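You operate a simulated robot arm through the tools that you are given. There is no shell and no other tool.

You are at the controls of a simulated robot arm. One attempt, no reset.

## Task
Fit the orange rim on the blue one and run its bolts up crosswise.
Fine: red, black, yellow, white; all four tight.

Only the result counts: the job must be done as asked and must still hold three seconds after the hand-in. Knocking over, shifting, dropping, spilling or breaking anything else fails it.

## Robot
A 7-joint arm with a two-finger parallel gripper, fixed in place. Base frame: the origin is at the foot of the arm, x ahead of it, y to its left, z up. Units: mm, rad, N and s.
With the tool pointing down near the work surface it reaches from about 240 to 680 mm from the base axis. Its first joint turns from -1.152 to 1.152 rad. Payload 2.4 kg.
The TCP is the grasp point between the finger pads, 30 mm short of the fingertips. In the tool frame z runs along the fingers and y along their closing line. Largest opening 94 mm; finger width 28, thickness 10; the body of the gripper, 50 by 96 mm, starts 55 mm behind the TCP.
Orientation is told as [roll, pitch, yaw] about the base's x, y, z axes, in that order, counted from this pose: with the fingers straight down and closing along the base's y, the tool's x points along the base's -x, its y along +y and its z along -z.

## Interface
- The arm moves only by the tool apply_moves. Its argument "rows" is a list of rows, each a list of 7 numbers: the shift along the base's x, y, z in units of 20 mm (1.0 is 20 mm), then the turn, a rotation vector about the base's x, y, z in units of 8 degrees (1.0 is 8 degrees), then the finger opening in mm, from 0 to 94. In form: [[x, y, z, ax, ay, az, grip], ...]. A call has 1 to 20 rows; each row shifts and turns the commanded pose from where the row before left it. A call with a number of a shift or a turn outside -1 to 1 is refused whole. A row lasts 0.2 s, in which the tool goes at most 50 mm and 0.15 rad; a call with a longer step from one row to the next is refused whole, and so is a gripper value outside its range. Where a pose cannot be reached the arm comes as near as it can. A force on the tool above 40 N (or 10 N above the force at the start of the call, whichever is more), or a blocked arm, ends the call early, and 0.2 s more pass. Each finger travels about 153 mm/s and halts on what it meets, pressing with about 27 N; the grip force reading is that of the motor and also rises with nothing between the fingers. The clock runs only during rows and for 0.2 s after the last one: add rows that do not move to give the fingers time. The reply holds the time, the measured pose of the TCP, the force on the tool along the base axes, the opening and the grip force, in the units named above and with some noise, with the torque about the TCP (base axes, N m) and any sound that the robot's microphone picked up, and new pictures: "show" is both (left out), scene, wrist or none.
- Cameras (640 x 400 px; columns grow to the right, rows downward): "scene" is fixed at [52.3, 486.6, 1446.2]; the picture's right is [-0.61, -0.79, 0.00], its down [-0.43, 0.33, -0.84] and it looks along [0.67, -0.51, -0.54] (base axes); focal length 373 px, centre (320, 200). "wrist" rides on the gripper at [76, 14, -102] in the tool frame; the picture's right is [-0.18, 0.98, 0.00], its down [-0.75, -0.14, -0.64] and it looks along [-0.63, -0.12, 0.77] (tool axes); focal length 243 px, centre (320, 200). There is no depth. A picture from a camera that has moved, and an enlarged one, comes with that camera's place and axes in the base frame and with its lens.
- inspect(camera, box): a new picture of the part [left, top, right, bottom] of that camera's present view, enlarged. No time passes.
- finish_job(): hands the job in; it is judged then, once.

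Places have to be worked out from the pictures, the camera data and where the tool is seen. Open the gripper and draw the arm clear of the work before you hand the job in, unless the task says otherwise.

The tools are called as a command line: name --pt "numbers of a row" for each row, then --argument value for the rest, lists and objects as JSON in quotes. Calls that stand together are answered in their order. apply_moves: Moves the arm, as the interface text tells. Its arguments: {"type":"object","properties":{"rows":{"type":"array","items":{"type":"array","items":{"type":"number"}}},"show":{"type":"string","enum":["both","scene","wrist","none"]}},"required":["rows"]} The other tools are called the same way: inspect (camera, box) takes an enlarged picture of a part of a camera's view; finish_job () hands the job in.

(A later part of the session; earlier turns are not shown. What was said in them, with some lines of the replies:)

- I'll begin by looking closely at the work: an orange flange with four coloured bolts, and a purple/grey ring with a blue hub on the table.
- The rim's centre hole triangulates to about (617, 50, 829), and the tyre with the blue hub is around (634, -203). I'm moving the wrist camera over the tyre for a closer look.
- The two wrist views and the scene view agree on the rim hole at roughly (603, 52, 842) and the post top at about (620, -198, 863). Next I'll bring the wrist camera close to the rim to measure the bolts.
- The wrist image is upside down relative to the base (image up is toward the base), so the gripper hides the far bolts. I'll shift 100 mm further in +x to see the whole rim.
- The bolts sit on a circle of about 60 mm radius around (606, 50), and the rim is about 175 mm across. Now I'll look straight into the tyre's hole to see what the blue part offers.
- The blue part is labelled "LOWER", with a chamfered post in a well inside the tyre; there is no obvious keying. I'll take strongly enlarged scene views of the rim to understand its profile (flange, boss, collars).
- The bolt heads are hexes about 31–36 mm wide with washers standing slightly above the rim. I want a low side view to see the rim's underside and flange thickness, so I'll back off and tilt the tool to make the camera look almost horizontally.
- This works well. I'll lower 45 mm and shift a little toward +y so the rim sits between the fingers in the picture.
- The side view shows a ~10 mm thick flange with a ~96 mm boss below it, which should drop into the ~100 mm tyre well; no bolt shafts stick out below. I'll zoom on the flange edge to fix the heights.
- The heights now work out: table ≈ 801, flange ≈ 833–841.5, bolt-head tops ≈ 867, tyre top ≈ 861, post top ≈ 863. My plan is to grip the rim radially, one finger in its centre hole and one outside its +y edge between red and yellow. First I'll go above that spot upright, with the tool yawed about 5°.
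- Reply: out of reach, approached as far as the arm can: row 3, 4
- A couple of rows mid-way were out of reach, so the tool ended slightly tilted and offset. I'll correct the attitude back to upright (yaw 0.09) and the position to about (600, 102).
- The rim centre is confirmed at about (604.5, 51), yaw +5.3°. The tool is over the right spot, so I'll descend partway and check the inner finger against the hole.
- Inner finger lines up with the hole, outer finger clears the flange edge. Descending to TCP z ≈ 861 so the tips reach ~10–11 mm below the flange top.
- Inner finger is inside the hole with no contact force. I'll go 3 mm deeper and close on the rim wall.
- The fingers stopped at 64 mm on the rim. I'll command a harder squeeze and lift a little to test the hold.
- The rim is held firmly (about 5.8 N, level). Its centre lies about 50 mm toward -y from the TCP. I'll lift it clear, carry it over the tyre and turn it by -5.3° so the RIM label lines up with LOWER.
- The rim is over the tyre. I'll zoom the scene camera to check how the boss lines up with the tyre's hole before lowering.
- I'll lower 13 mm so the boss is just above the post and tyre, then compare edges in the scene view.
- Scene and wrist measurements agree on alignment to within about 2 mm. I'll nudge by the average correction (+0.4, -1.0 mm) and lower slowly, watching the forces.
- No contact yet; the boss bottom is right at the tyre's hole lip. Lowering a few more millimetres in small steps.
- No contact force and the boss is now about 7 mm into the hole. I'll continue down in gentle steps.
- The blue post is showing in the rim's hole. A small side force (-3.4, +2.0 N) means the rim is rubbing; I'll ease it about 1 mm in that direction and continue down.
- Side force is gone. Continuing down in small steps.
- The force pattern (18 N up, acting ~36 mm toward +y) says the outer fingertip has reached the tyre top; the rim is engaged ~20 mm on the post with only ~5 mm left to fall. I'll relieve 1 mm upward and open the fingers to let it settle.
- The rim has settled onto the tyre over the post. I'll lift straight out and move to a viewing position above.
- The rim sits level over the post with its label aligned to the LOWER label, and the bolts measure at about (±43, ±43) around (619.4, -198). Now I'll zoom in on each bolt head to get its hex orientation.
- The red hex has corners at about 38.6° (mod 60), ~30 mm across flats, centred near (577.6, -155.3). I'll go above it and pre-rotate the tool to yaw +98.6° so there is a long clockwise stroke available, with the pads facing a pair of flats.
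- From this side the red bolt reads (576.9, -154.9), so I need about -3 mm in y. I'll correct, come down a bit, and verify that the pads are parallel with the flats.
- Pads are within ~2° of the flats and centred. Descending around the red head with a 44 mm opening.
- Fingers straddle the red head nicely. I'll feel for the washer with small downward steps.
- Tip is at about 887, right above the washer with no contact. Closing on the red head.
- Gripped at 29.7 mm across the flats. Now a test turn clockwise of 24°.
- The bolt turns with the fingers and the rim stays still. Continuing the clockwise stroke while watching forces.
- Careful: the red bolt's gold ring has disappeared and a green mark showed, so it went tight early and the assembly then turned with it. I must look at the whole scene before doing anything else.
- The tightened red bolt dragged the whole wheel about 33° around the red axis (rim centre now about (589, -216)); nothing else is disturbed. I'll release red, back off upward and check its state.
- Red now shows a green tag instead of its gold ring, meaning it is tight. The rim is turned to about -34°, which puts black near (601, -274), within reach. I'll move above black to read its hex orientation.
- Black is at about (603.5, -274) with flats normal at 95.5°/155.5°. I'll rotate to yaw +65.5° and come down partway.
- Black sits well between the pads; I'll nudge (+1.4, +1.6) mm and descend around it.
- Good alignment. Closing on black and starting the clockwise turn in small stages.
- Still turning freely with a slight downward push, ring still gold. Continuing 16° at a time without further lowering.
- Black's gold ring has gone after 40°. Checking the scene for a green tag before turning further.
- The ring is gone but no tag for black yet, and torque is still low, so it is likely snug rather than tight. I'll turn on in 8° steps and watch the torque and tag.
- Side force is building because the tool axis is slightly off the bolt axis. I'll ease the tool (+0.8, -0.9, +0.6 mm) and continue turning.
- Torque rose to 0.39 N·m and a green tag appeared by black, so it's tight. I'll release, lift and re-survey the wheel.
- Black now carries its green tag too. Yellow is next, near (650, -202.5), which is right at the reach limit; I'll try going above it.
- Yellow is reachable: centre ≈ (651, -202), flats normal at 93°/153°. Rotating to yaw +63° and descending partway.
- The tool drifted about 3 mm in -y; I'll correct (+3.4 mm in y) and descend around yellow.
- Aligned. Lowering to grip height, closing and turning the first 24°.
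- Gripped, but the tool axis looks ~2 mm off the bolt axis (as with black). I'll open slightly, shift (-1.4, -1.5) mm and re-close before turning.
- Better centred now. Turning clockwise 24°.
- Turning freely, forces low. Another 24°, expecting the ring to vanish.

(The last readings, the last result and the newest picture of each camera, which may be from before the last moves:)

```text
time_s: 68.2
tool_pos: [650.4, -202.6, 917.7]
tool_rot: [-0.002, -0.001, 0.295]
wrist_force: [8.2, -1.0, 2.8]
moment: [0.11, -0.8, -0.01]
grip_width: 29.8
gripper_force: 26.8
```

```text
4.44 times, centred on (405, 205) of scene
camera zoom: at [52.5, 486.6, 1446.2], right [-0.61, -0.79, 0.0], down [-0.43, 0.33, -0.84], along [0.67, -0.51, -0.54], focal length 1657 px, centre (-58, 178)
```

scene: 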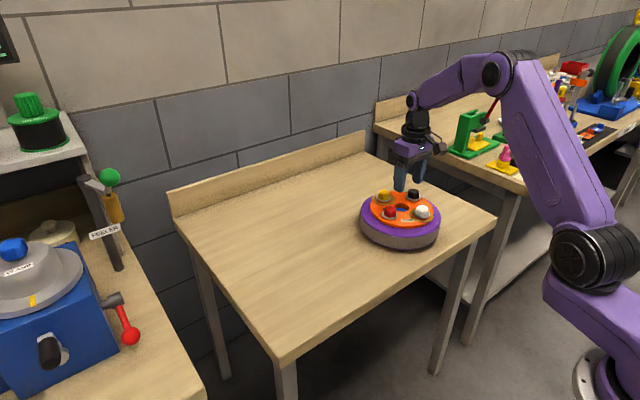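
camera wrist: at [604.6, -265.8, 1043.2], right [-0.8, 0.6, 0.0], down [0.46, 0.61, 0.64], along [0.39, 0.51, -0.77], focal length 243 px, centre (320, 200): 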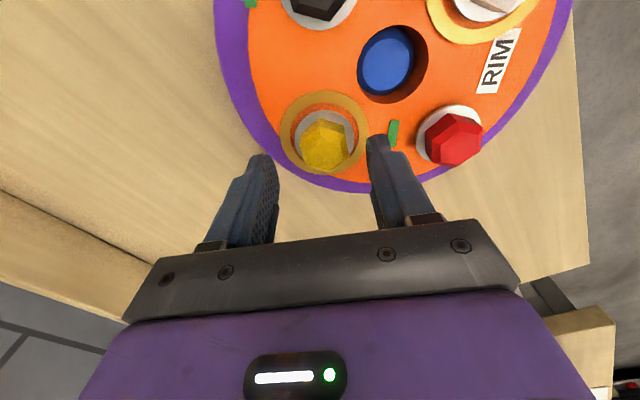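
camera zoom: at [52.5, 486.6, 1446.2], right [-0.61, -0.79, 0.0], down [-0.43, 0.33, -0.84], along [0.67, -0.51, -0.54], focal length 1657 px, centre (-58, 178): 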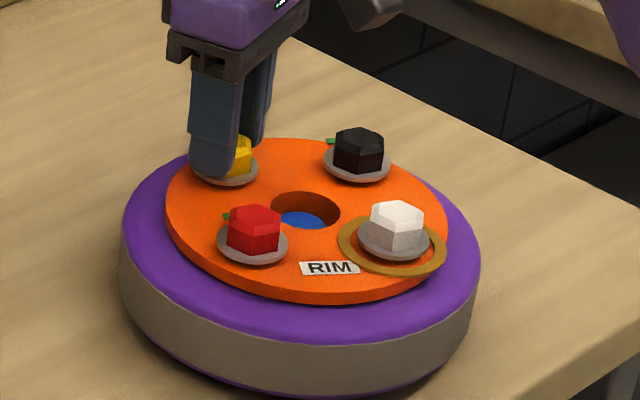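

Yellow's ring is gone; torque still low. Easing +0.8 mm in x and turning on 8° at a time until its tag shows.

apply_moves --pt "0.04 0 0 0 0 0 0" --pt "0 0 0 0 0 -1 0" --pt "0 0 0 0 0 0 0" --show "none"

inspect --camera "wrist" --box '[200, 0, 520, 240]'

inspect --camera "scene" --box '[360, 160, 450, 250]'

```text
time_s: 69.0
tool_pos: [650.0, -202.9, 919.4]
tool_rot: [-0.002, 0.0, 0.158]
wrist_force: [-0.2, 0.8, 10.8]
moment: [-0.05, 0.45, 0.47]
grip_width: 29.6
gripper_force: 26.9
```

```text
1.67 times, centred on (360, 120) of wrist
camera zoom: at [572.6, -200.3, 1022.8], right [0.03, 1.0, 0.0], down [0.77, -0.02, 0.64], along [0.64, -0.02, -0.77], focal length 404 px, centre (253, 333)
```

zoom: 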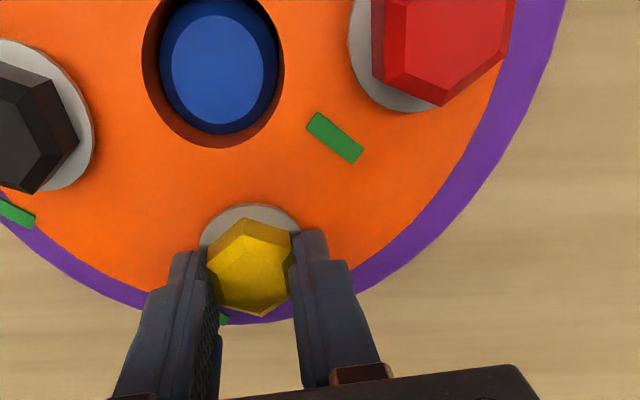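

```text
4.44 times, centred on (405, 205) of scene
camera zoom: at [52.1, 486.7, 1446.1], right [-0.61, -0.79, 0.0], down [-0.43, 0.33, -0.84], along [0.67, -0.51, -0.54], focal length 1657 px, centre (-58, 178)
```

zoom: 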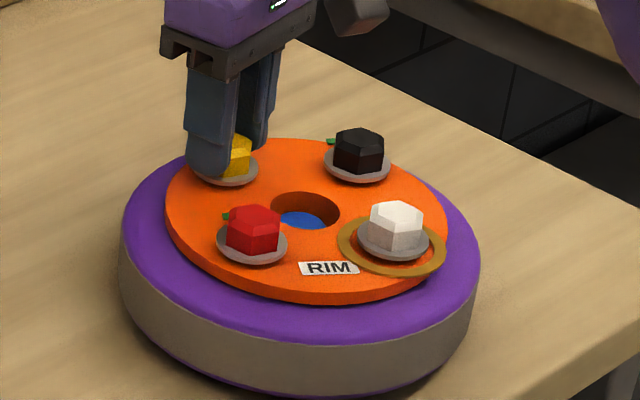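

Torque 0.47 N·m and a green tag peeks out beside yellow, so it's tight. Releasing, lifting and moving above white at about (529, -224).

apply_moves --pt "0 0 0 0 0 0 36" --pt "0 0 0.02 0 0 0 46" --pt "0 0 0.5 0 0 0 50" --pt "0 0 1 0 0 0 50" --pt "0 0 0.9 0 0 0 60" --pt "-0.9 -0.16 0.2 0 0 -0.6 60" --pt "-0.95 -0.16 0 0 0 -0.53 60" --pt "-0.95 -0.16 0 0 0 0 60" --pt "-0.95 -0.16 0 0 0 0 60" --pt "-0.95 -0.16 0 0 0 0 60" --pt "-0.95 -0.16 0 0 0 0 60" --pt "-0.4 -0.1 0 0 0 0 60" --pt "0 0 0 0 0 0 60" --show "both"

inspect --camera "wrist" --box '[240, 60, 400, 200]'

inspect --camera "scene" --box '[360, 160, 450, 250]'

```text
time_s: 71.8
tool_pos: [529.5, -226.1, 971.1]
tool_rot: [-0.001, -0.001, -0.001]
wrist_force: [0.1, 0.3, -0.3]
moment: [0.0, -0.01, -0.03]
grip_width: 60.0
gripper_force: 0.0
camera wrist: at [453.6, -210.7, 1075.4], right [0.18, 0.98, 0.0], down [0.75, -0.14, 0.64], along [0.63, -0.12, -0.77], focal length 243 px, centre (320, 200)
```

scene: 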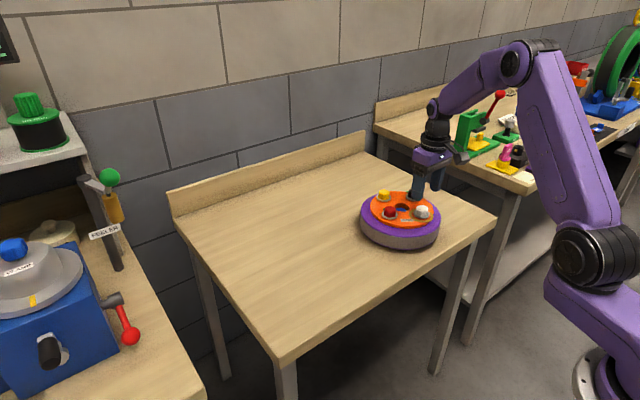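
wrist: 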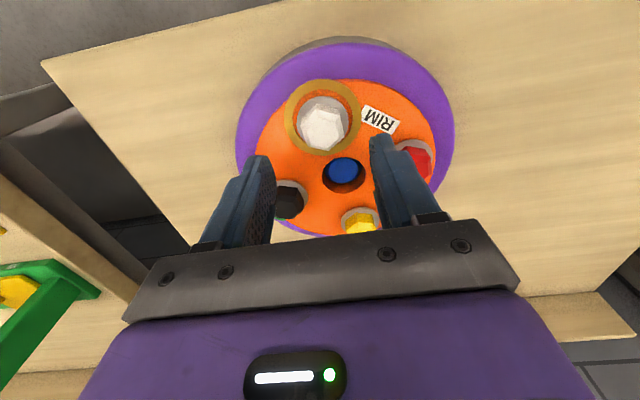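

```text
2.86 times, centred on (320, 130) of wrist
camera zoom: at [453.6, -210.7, 1075.4], right [0.18, 0.98, 0.0], down [0.75, -0.14, 0.64], along [0.63, -0.12, -0.77], focal length 693 px, centre (320, 400)
```

zoom: 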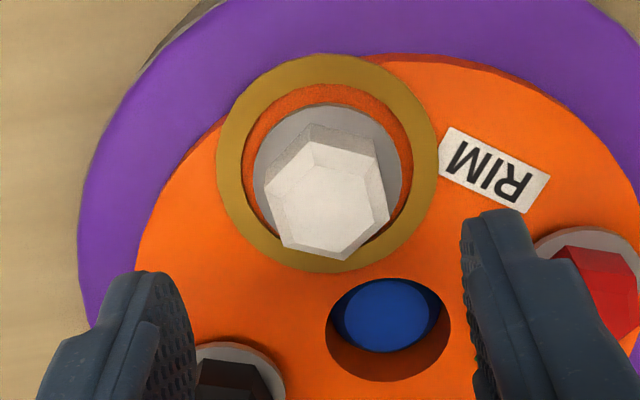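

```text
4.44 times, centred on (405, 205) of scene
camera zoom: at [52.3, 486.6, 1446.2], right [-0.61, -0.79, 0.0], down [-0.43, 0.33, -0.84], along [0.67, -0.51, -0.54], focal length 1657 px, centre (-58, 178)
```

zoom: 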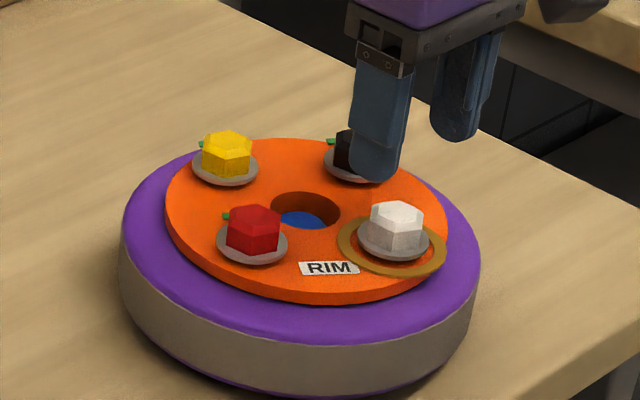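

Yellow's tag is visible in the scene. White is at about (532.4, -223.2), flats at 93°/153°; rotating to yaw +63° and descending partway.

apply_moves --pt "0.135 0.135 0 0 0 1 56" --pt "0 0 0 0 0 1 56" --pt "0 0 0 0 0 1 56" --pt "0 0 0 0 0 1 56" --pt "0 0 -0.3 0 0 1 56" --pt "0 0 -0.4 0 0 1 56" --pt "0 0 -0.4 0 0 1 56" --pt "0 0 -0.45 0 0 0.92 56" --pt "0 0 0 0 0 0 56" --show "wrist"

inspect --camera "wrist" --box '[220, 80, 420, 220]'

```text
time_s: 73.8
tool_pos: [532.6, -222.0, 940.0]
tool_rot: [0.001, 0.001, 1.108]
wrist_force: [0.0, -0.3, 0.6]
moment: [0.04, 0.0, 0.01]
grip_width: 55.9
gripper_force: 0.1
camera wrist: at [486.0, -283.0, 1043.8], right [-0.8, 0.6, 0.0], down [0.46, 0.61, 0.64], along [0.39, 0.51, -0.77], focal length 243 px, centre (320, 200)
```

wrist: 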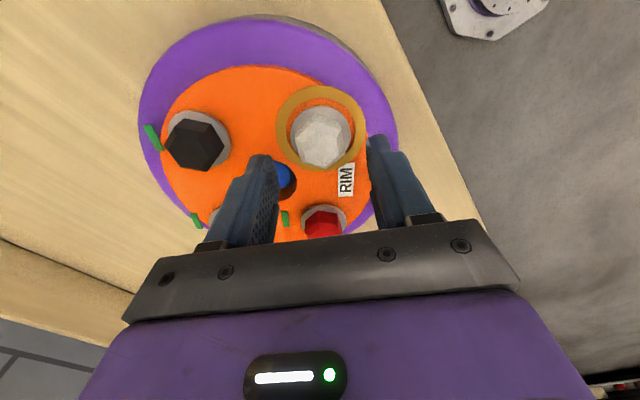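

```text
2.86 times, centred on (320, 150) of wrist
camera zoom: at [486.0, -283.0, 1043.8], right [-0.8, 0.6, 0.0], down [0.46, 0.61, 0.64], along [0.39, 0.51, -0.77], focal length 693 px, centre (320, 343)
```

zoom: 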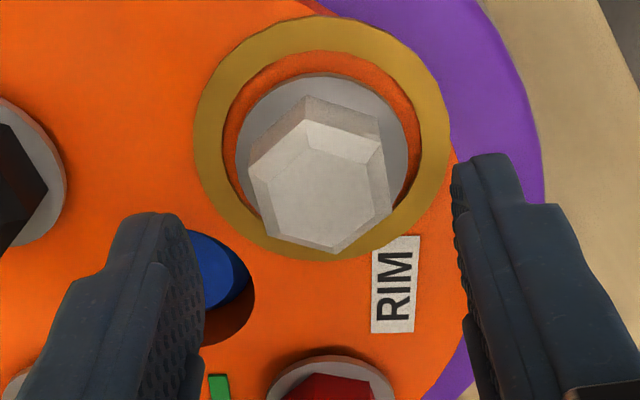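

White lines up well; tiny nudge and descend to grip height, then close.

apply_moves --pt "-0.04 -0.05 -0.2 0 0 0 46" --pt "0 0 -0.3 0 0 0 46" --pt "0 0 -0.3 0 0 0 44" --pt "0 0 -0.2 0 0 0 40" --pt "0 0 -0.05 0 0 0 40" --pt "0 0 0 0 0 0 40" --show "none"

inspect --camera "wrist" --box '[220, 80, 420, 220]'

inspect --camera "scene" --box '[385, 175, 445, 225]'

```text
time_s: 75.2
tool_pos: [532.1, -222.1, 919.2]
tool_rot: [-0.002, 0.0, 1.105]
wrist_force: [-0.5, -0.9, 0.3]
moment: [-0.03, 0.02, -0.01]
grip_width: 40.0
gripper_force: 0.1
```

```text
2.86 times, centred on (320, 150) of wrist
camera zoom: at [484.4, -283.6, 1022.8], right [-0.8, 0.61, 0.0], down [0.46, 0.61, 0.64], along [0.39, 0.51, -0.77], focal length 693 px, centre (320, 343)
```

zoom: 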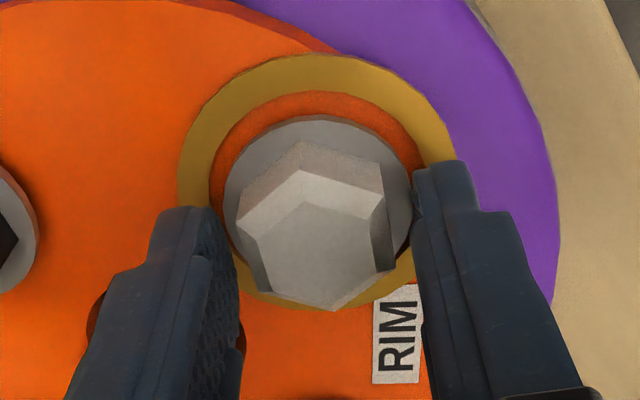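

```text
8.00 times, centred on (415, 200) of scene
camera zoom: at [52.3, 486.6, 1446.2], right [-0.61, -0.79, 0.0], down [-0.43, 0.33, -0.84], along [0.67, -0.51, -0.54], focal length 2983 px, centre (-440, 200)
```

zoom: 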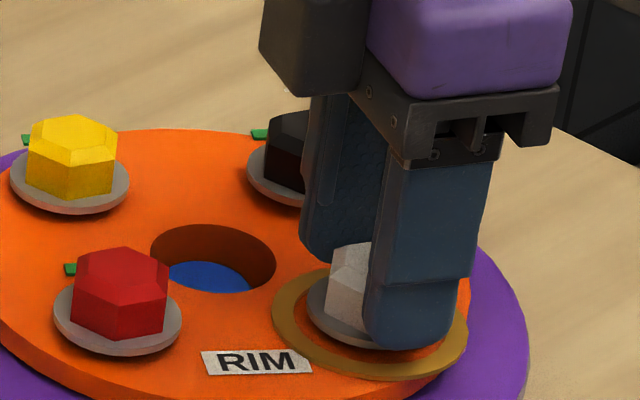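

Same picture as the successful red grip. Closing on white and turning the first 24°.

apply_moves --pt "0 0 -0.03 0 0 0 25" --pt "0 0 0 0 0 0 0" --pt "0 0 0 0 0 0 0" --pt "0 0 0 0 0 -0.5 0" --pt "0 0 0 0 0 -1 0" --pt "0 0 0 0 0 -1 0" --pt "0 0 0 0 0 -0.5 0" --pt "0 0 0 0 0 0 0" --show "none"

inspect --camera "wrist" --box '[140, 0, 460, 240]'

inspect --camera "scene" --box '[360, 160, 450, 250]'

```text
time_s: 77.0
tool_pos: [531.9, -222.5, 918.8]
tool_rot: [-0.005, 0.0, 0.684]
wrist_force: [6.8, -2.8, 1.5]
moment: [-0.3, -0.04, -0.04]
grip_width: 29.7
gripper_force: 27.1
```

```text
1.67 times, centred on (300, 120) of wrist
camera zoom: at [463.2, -259.2, 1022.7], right [-0.48, 0.88, 0.0], down [0.67, 0.37, 0.64], along [0.56, 0.31, -0.77], focal length 404 px, centre (353, 333)
```

zoom: 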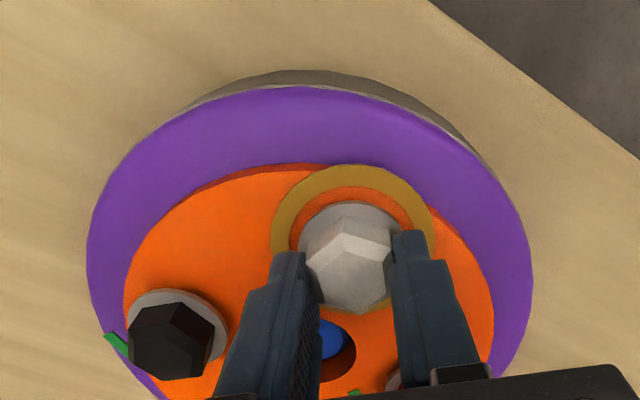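

```text
4.44 times, centred on (405, 205) of scene
camera zoom: at [52.5, 486.6, 1446.2], right [-0.61, -0.79, 0.0], down [-0.43, 0.33, -0.84], along [0.67, -0.51, -0.54], focal length 1657 px, centre (-58, 178)
```

zoom: 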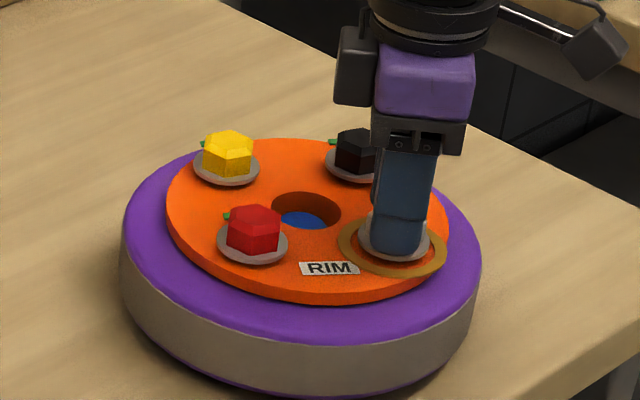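

White turns freely; small side force (+6.8, -2.8) so I'll ease the tool by (+0.6, -0.3) mm and turn another ~22°.

apply_moves --pt "0.03 -0.015 0 0 0 0 0" --pt "0 0 0 0 0 -1 0" --pt "0 0 0 0 0 -1 0" --pt "0 0 0 0 0 -0.8 0" --pt "0 0 0 0 0 0 0" --show "none"

inspect --camera "wrist" --box '[140, 0, 460, 240]'

inspect --camera "scene" --box '[360, 160, 450, 250]'

```text
time_s: 78.2
tool_pos: [531.8, -223.5, 918.3]
tool_rot: [0.0, 0.001, 0.294]
wrist_force: [0.8, -3.5, 14.6]
moment: [-0.25, 0.43, 0.03]
grip_width: 29.5
gripper_force: 26.8
```

```text
1.67 times, centred on (300, 120) of wrist
camera zoom: at [454.5, -230.8, 1022.6], right [-0.11, 0.99, 0.0], down [0.76, 0.08, 0.64], along [0.64, 0.07, -0.77], focal length 404 px, centre (353, 333)
```

zoom: 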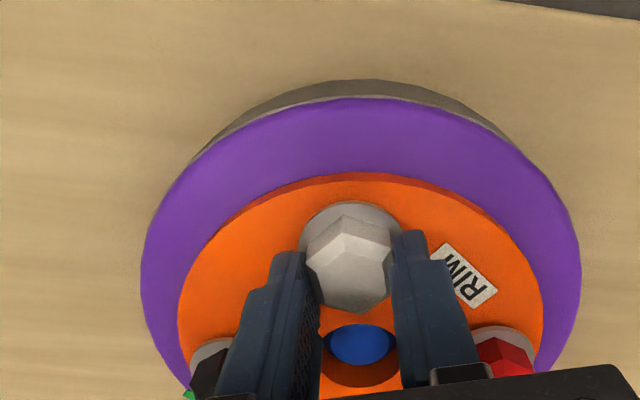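

```text
4.44 times, centred on (405, 205) of scene
camera zoom: at [52.2, 486.7, 1446.2], right [-0.61, -0.79, 0.0], down [-0.43, 0.33, -0.84], along [0.67, -0.51, -0.54], focal length 1657 px, centre (-58, 178)
```

zoom: 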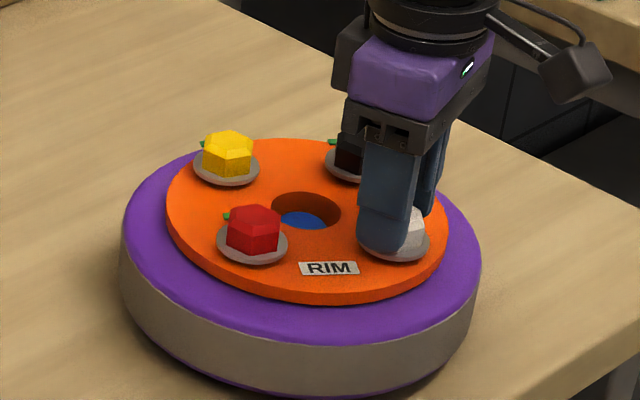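

White's ring is gone at ~46°. One more 8° step to reach torque.

apply_moves --pt "0 0 0.01 0 0 -1 0" --pt "0 0 0 0 0 0 0" --show "none"

inspect --camera "wrist" --box '[180, 60, 420, 240]'

inspect --camera "scene" --box '[385, 180, 445, 225]'

```text
time_s: 78.8
tool_pos: [532.2, -222.3, 918.5]
tool_rot: [-0.004, 0.0, 0.156]
wrist_force: [0.6, -6.5, 10.8]
moment: [-0.23, 0.03, 0.39]
grip_width: 29.9
gripper_force: 27.2
```

```text
2.22 times, centred on (300, 150) of wrist
camera zoom: at [454.2, -220.2, 1022.6], right [0.03, 1.0, 0.0], down [0.77, -0.02, 0.64], along [0.64, -0.02, -0.77], focal length 539 px, centre (364, 311)
```

zoom: 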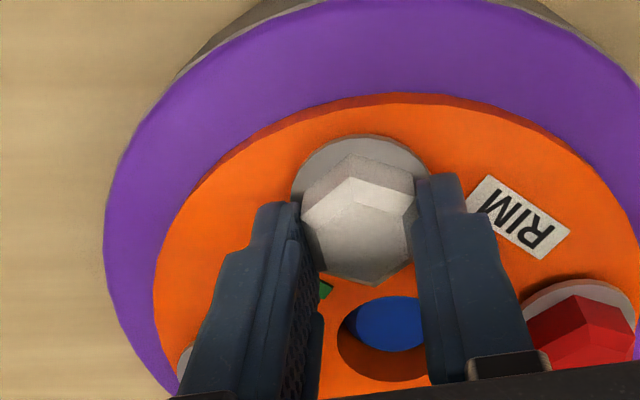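

```text
8.89 times, centred on (415, 202) of scene
camera zoom: at [52.2, 486.6, 1446.2], right [-0.61, -0.79, 0.0], down [-0.43, 0.33, -0.84], along [0.67, -0.51, -0.54], focal length 3315 px, centre (-524, 178)
```

zoom: 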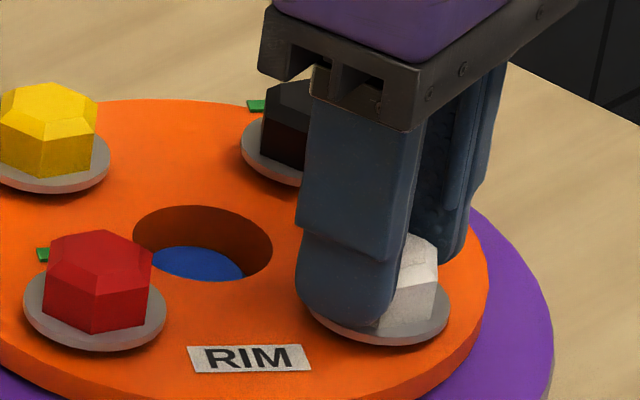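

Torque rose to 0.39 N·m and white's green tag appeared. Releasing and backing away upward for a final inspection.

apply_moves --pt "0 0 0 0 0 0 36" --pt "0 0 0.02 0 0 0 46" --pt "0 0 0.5 0 0 0 50" --pt "0 0 1 0 0 0 50" --pt "0 0 1 0 0 0 60" --pt "0.4 0.3 1 0 0 -0.55 70" --pt "0.6 0.3 1 0 0 -0.55 80" --pt "0.6 0.3 0.5 0 0 0 80" --pt "0.4 0.2 0 0 0 0 80" --pt "0 0 0 0 0 0 80" --show "both"

inspect --camera "wrist" --box '[200, 30, 440, 220]'

inspect --camera "scene" --box '[360, 165, 450, 255]'

```text
time_s: 81.0
tool_pos: [573.4, -199.6, 1019.8]
tool_rot: [-0.002, 0.001, 0.002]
wrist_force: [0.5, -0.4, 0.4]
moment: [0.03, 0.0, -0.04]
grip_width: 79.8
gripper_force: 0.0
camera wrist: at [496.6, -185.7, 1122.9], right [0.18, 0.98, 0.0], down [0.75, -0.14, 0.64], along [0.63, -0.12, -0.77], focal length 243 px, centre (320, 200)
```

scene: 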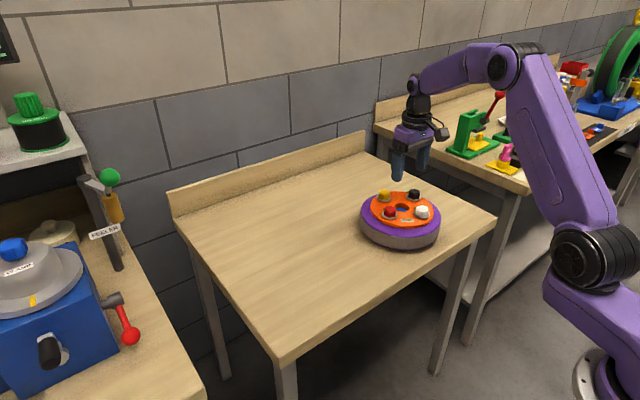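
wrist: 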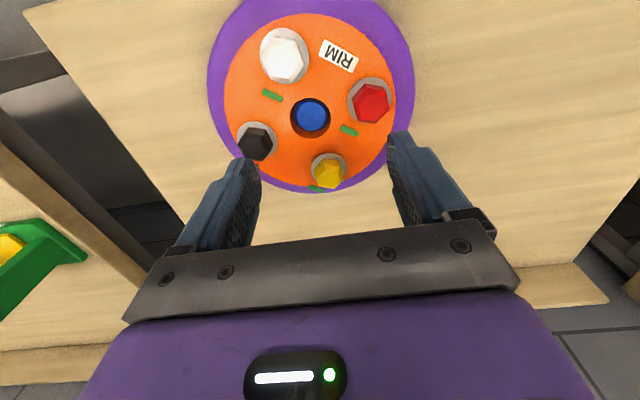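

```text
2.11 times, centred on (320, 125) of wrist
camera zoom: at [496.6, -185.7, 1122.9], right [0.18, 0.98, 0.0], down [0.75, -0.14, 0.64], along [0.63, -0.12, -0.77], focal length 511 px, centre (320, 358)
```

zoom: 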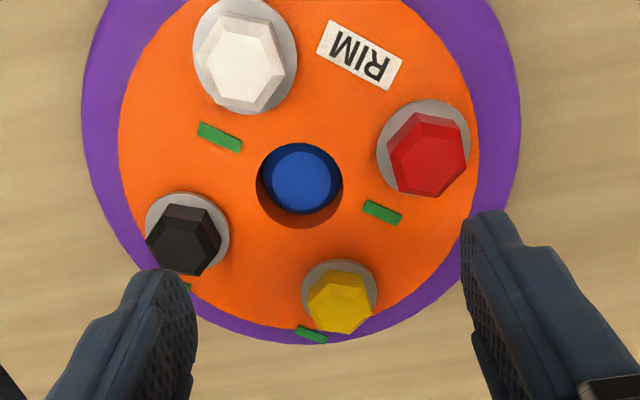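

```text
4.44 times, centred on (405, 210) of scene
camera zoom: at [52.3, 486.6, 1446.2], right [-0.61, -0.79, 0.0], down [-0.43, 0.33, -0.84], along [0.67, -0.51, -0.54], focal length 1657 px, centre (-58, 156)
```

zoom: 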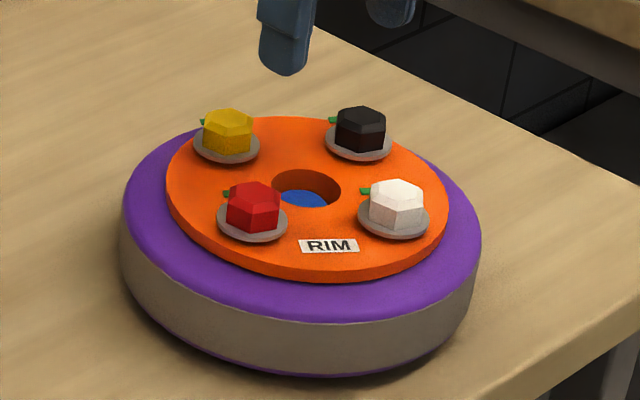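

All four bolts now show green tags with their gold rings gone, and the rim sits level over the post. I'll open the gripper fully and draw the arm clear to near its starting pose.

apply_moves --pt "0 0 1 0 0 0 94" --pt "-0.9 0.7 0.6 0 0 0 94" --pt "-1 1 0.4 0 0 0 94" --pt "-1 1 0.4 0 0 0 94" --pt "-1 1 0.4 0 0 0 94" --pt "-1 1 0.4 0 0 0 94" --pt "-1 1 0.4 0 0 0 94" --pt "-1 1 0.4 0 0 0 94" --pt "-1 1 0.3 0 0 0 94" --pt "-1 1 0.3 0 0 0 94" --pt "-1 1 0 0 0 0 94" --pt "-1 1 0 0 0 0 94" --pt "-1 1 0 0 0 0 94" --pt "0 0 0 0 0 0 94" --show "both"

inspect --camera "scene" --box '[360, 165, 450, 255]'

```text
time_s: 84.0
tool_pos: [334.0, 35.5, 1113.7]
tool_rot: [-0.002, 0.0, 0.004]
wrist_force: [-0.4, 0.0, 0.0]
moment: [0.0, -0.02, -0.01]
grip_width: 93.9
gripper_force: 0.1
camera wrist: at [257.7, 48.4, 1217.0], right [0.18, 0.98, 0.0], down [0.75, -0.14, 0.64], along [0.63, -0.12, -0.77], focal length 243 px, centre (320, 200)
```

scene: 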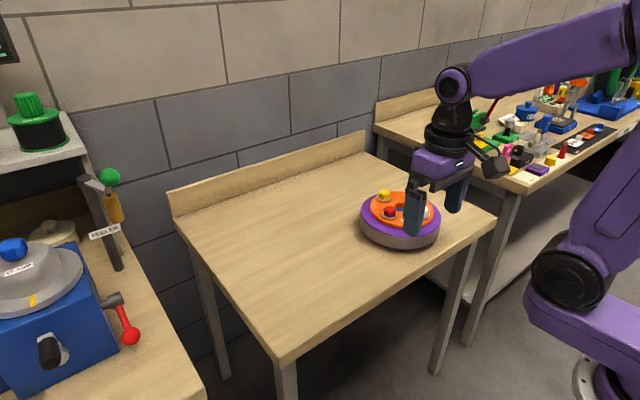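
wrist: 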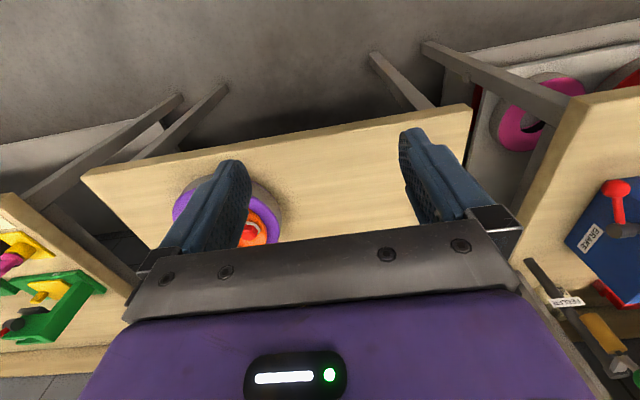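

```text
4.44 times, centred on (405, 210) of scene
camera zoom: at [52.3, 486.6, 1446.2], right [-0.61, -0.79, 0.0], down [-0.43, 0.33, -0.84], along [0.67, -0.51, -0.54], focal length 1657 px, centre (-58, 156)
```

zoom: 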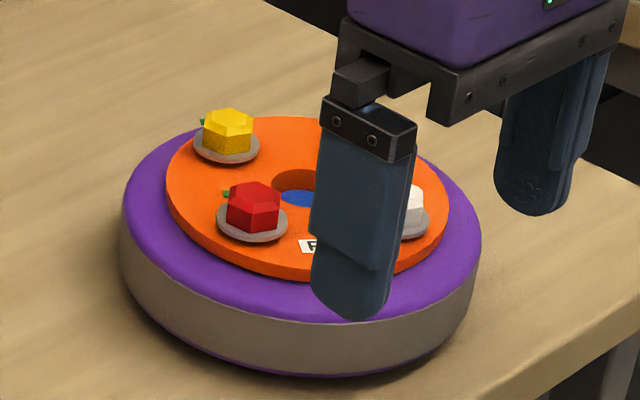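

The gripper is open and the arm is clear. The rim is seated on the blue lower half, the bolts went tight in the order red, black, yellow, white, and nothing else was disturbed. Handing the job in.

finish_job

```text
The job is handed in.
```

The orange rim is on the blue lower half, and all four bolts are tight, done in the order red, black, yellow, white. I've handed the job in, but no pass or fail result has come back.

- **Seating:** The rim sits level over the blue post, resting on the tyre. Its RIM label was lined up with LOWER when I set it down.
- **Bolts:** Each bolt's gold ring disappeared, and a small green tag came up beside it. I took the green tags to mean "tight". I measured 0.39–0.47 N·m on black, yellow and white as their tags came up. I didn't catch a reading when red went tight.
- **Tightening passes:** I took each bolt fully tight in a single pass. If "Fine" meant a separate final pass after all four were run up, I didn't do that.
- **Wheel moved:** Red went tight sooner than I expected, and I kept turning. That swung the whole wheel about 35° clockwise and moved its centre about 33 mm. It is flat on the table with all four bolts still tagged green. I left it there because black's original spot looked out of reach.

No other object was touched. The gripper is open and the arm is clear of the work.
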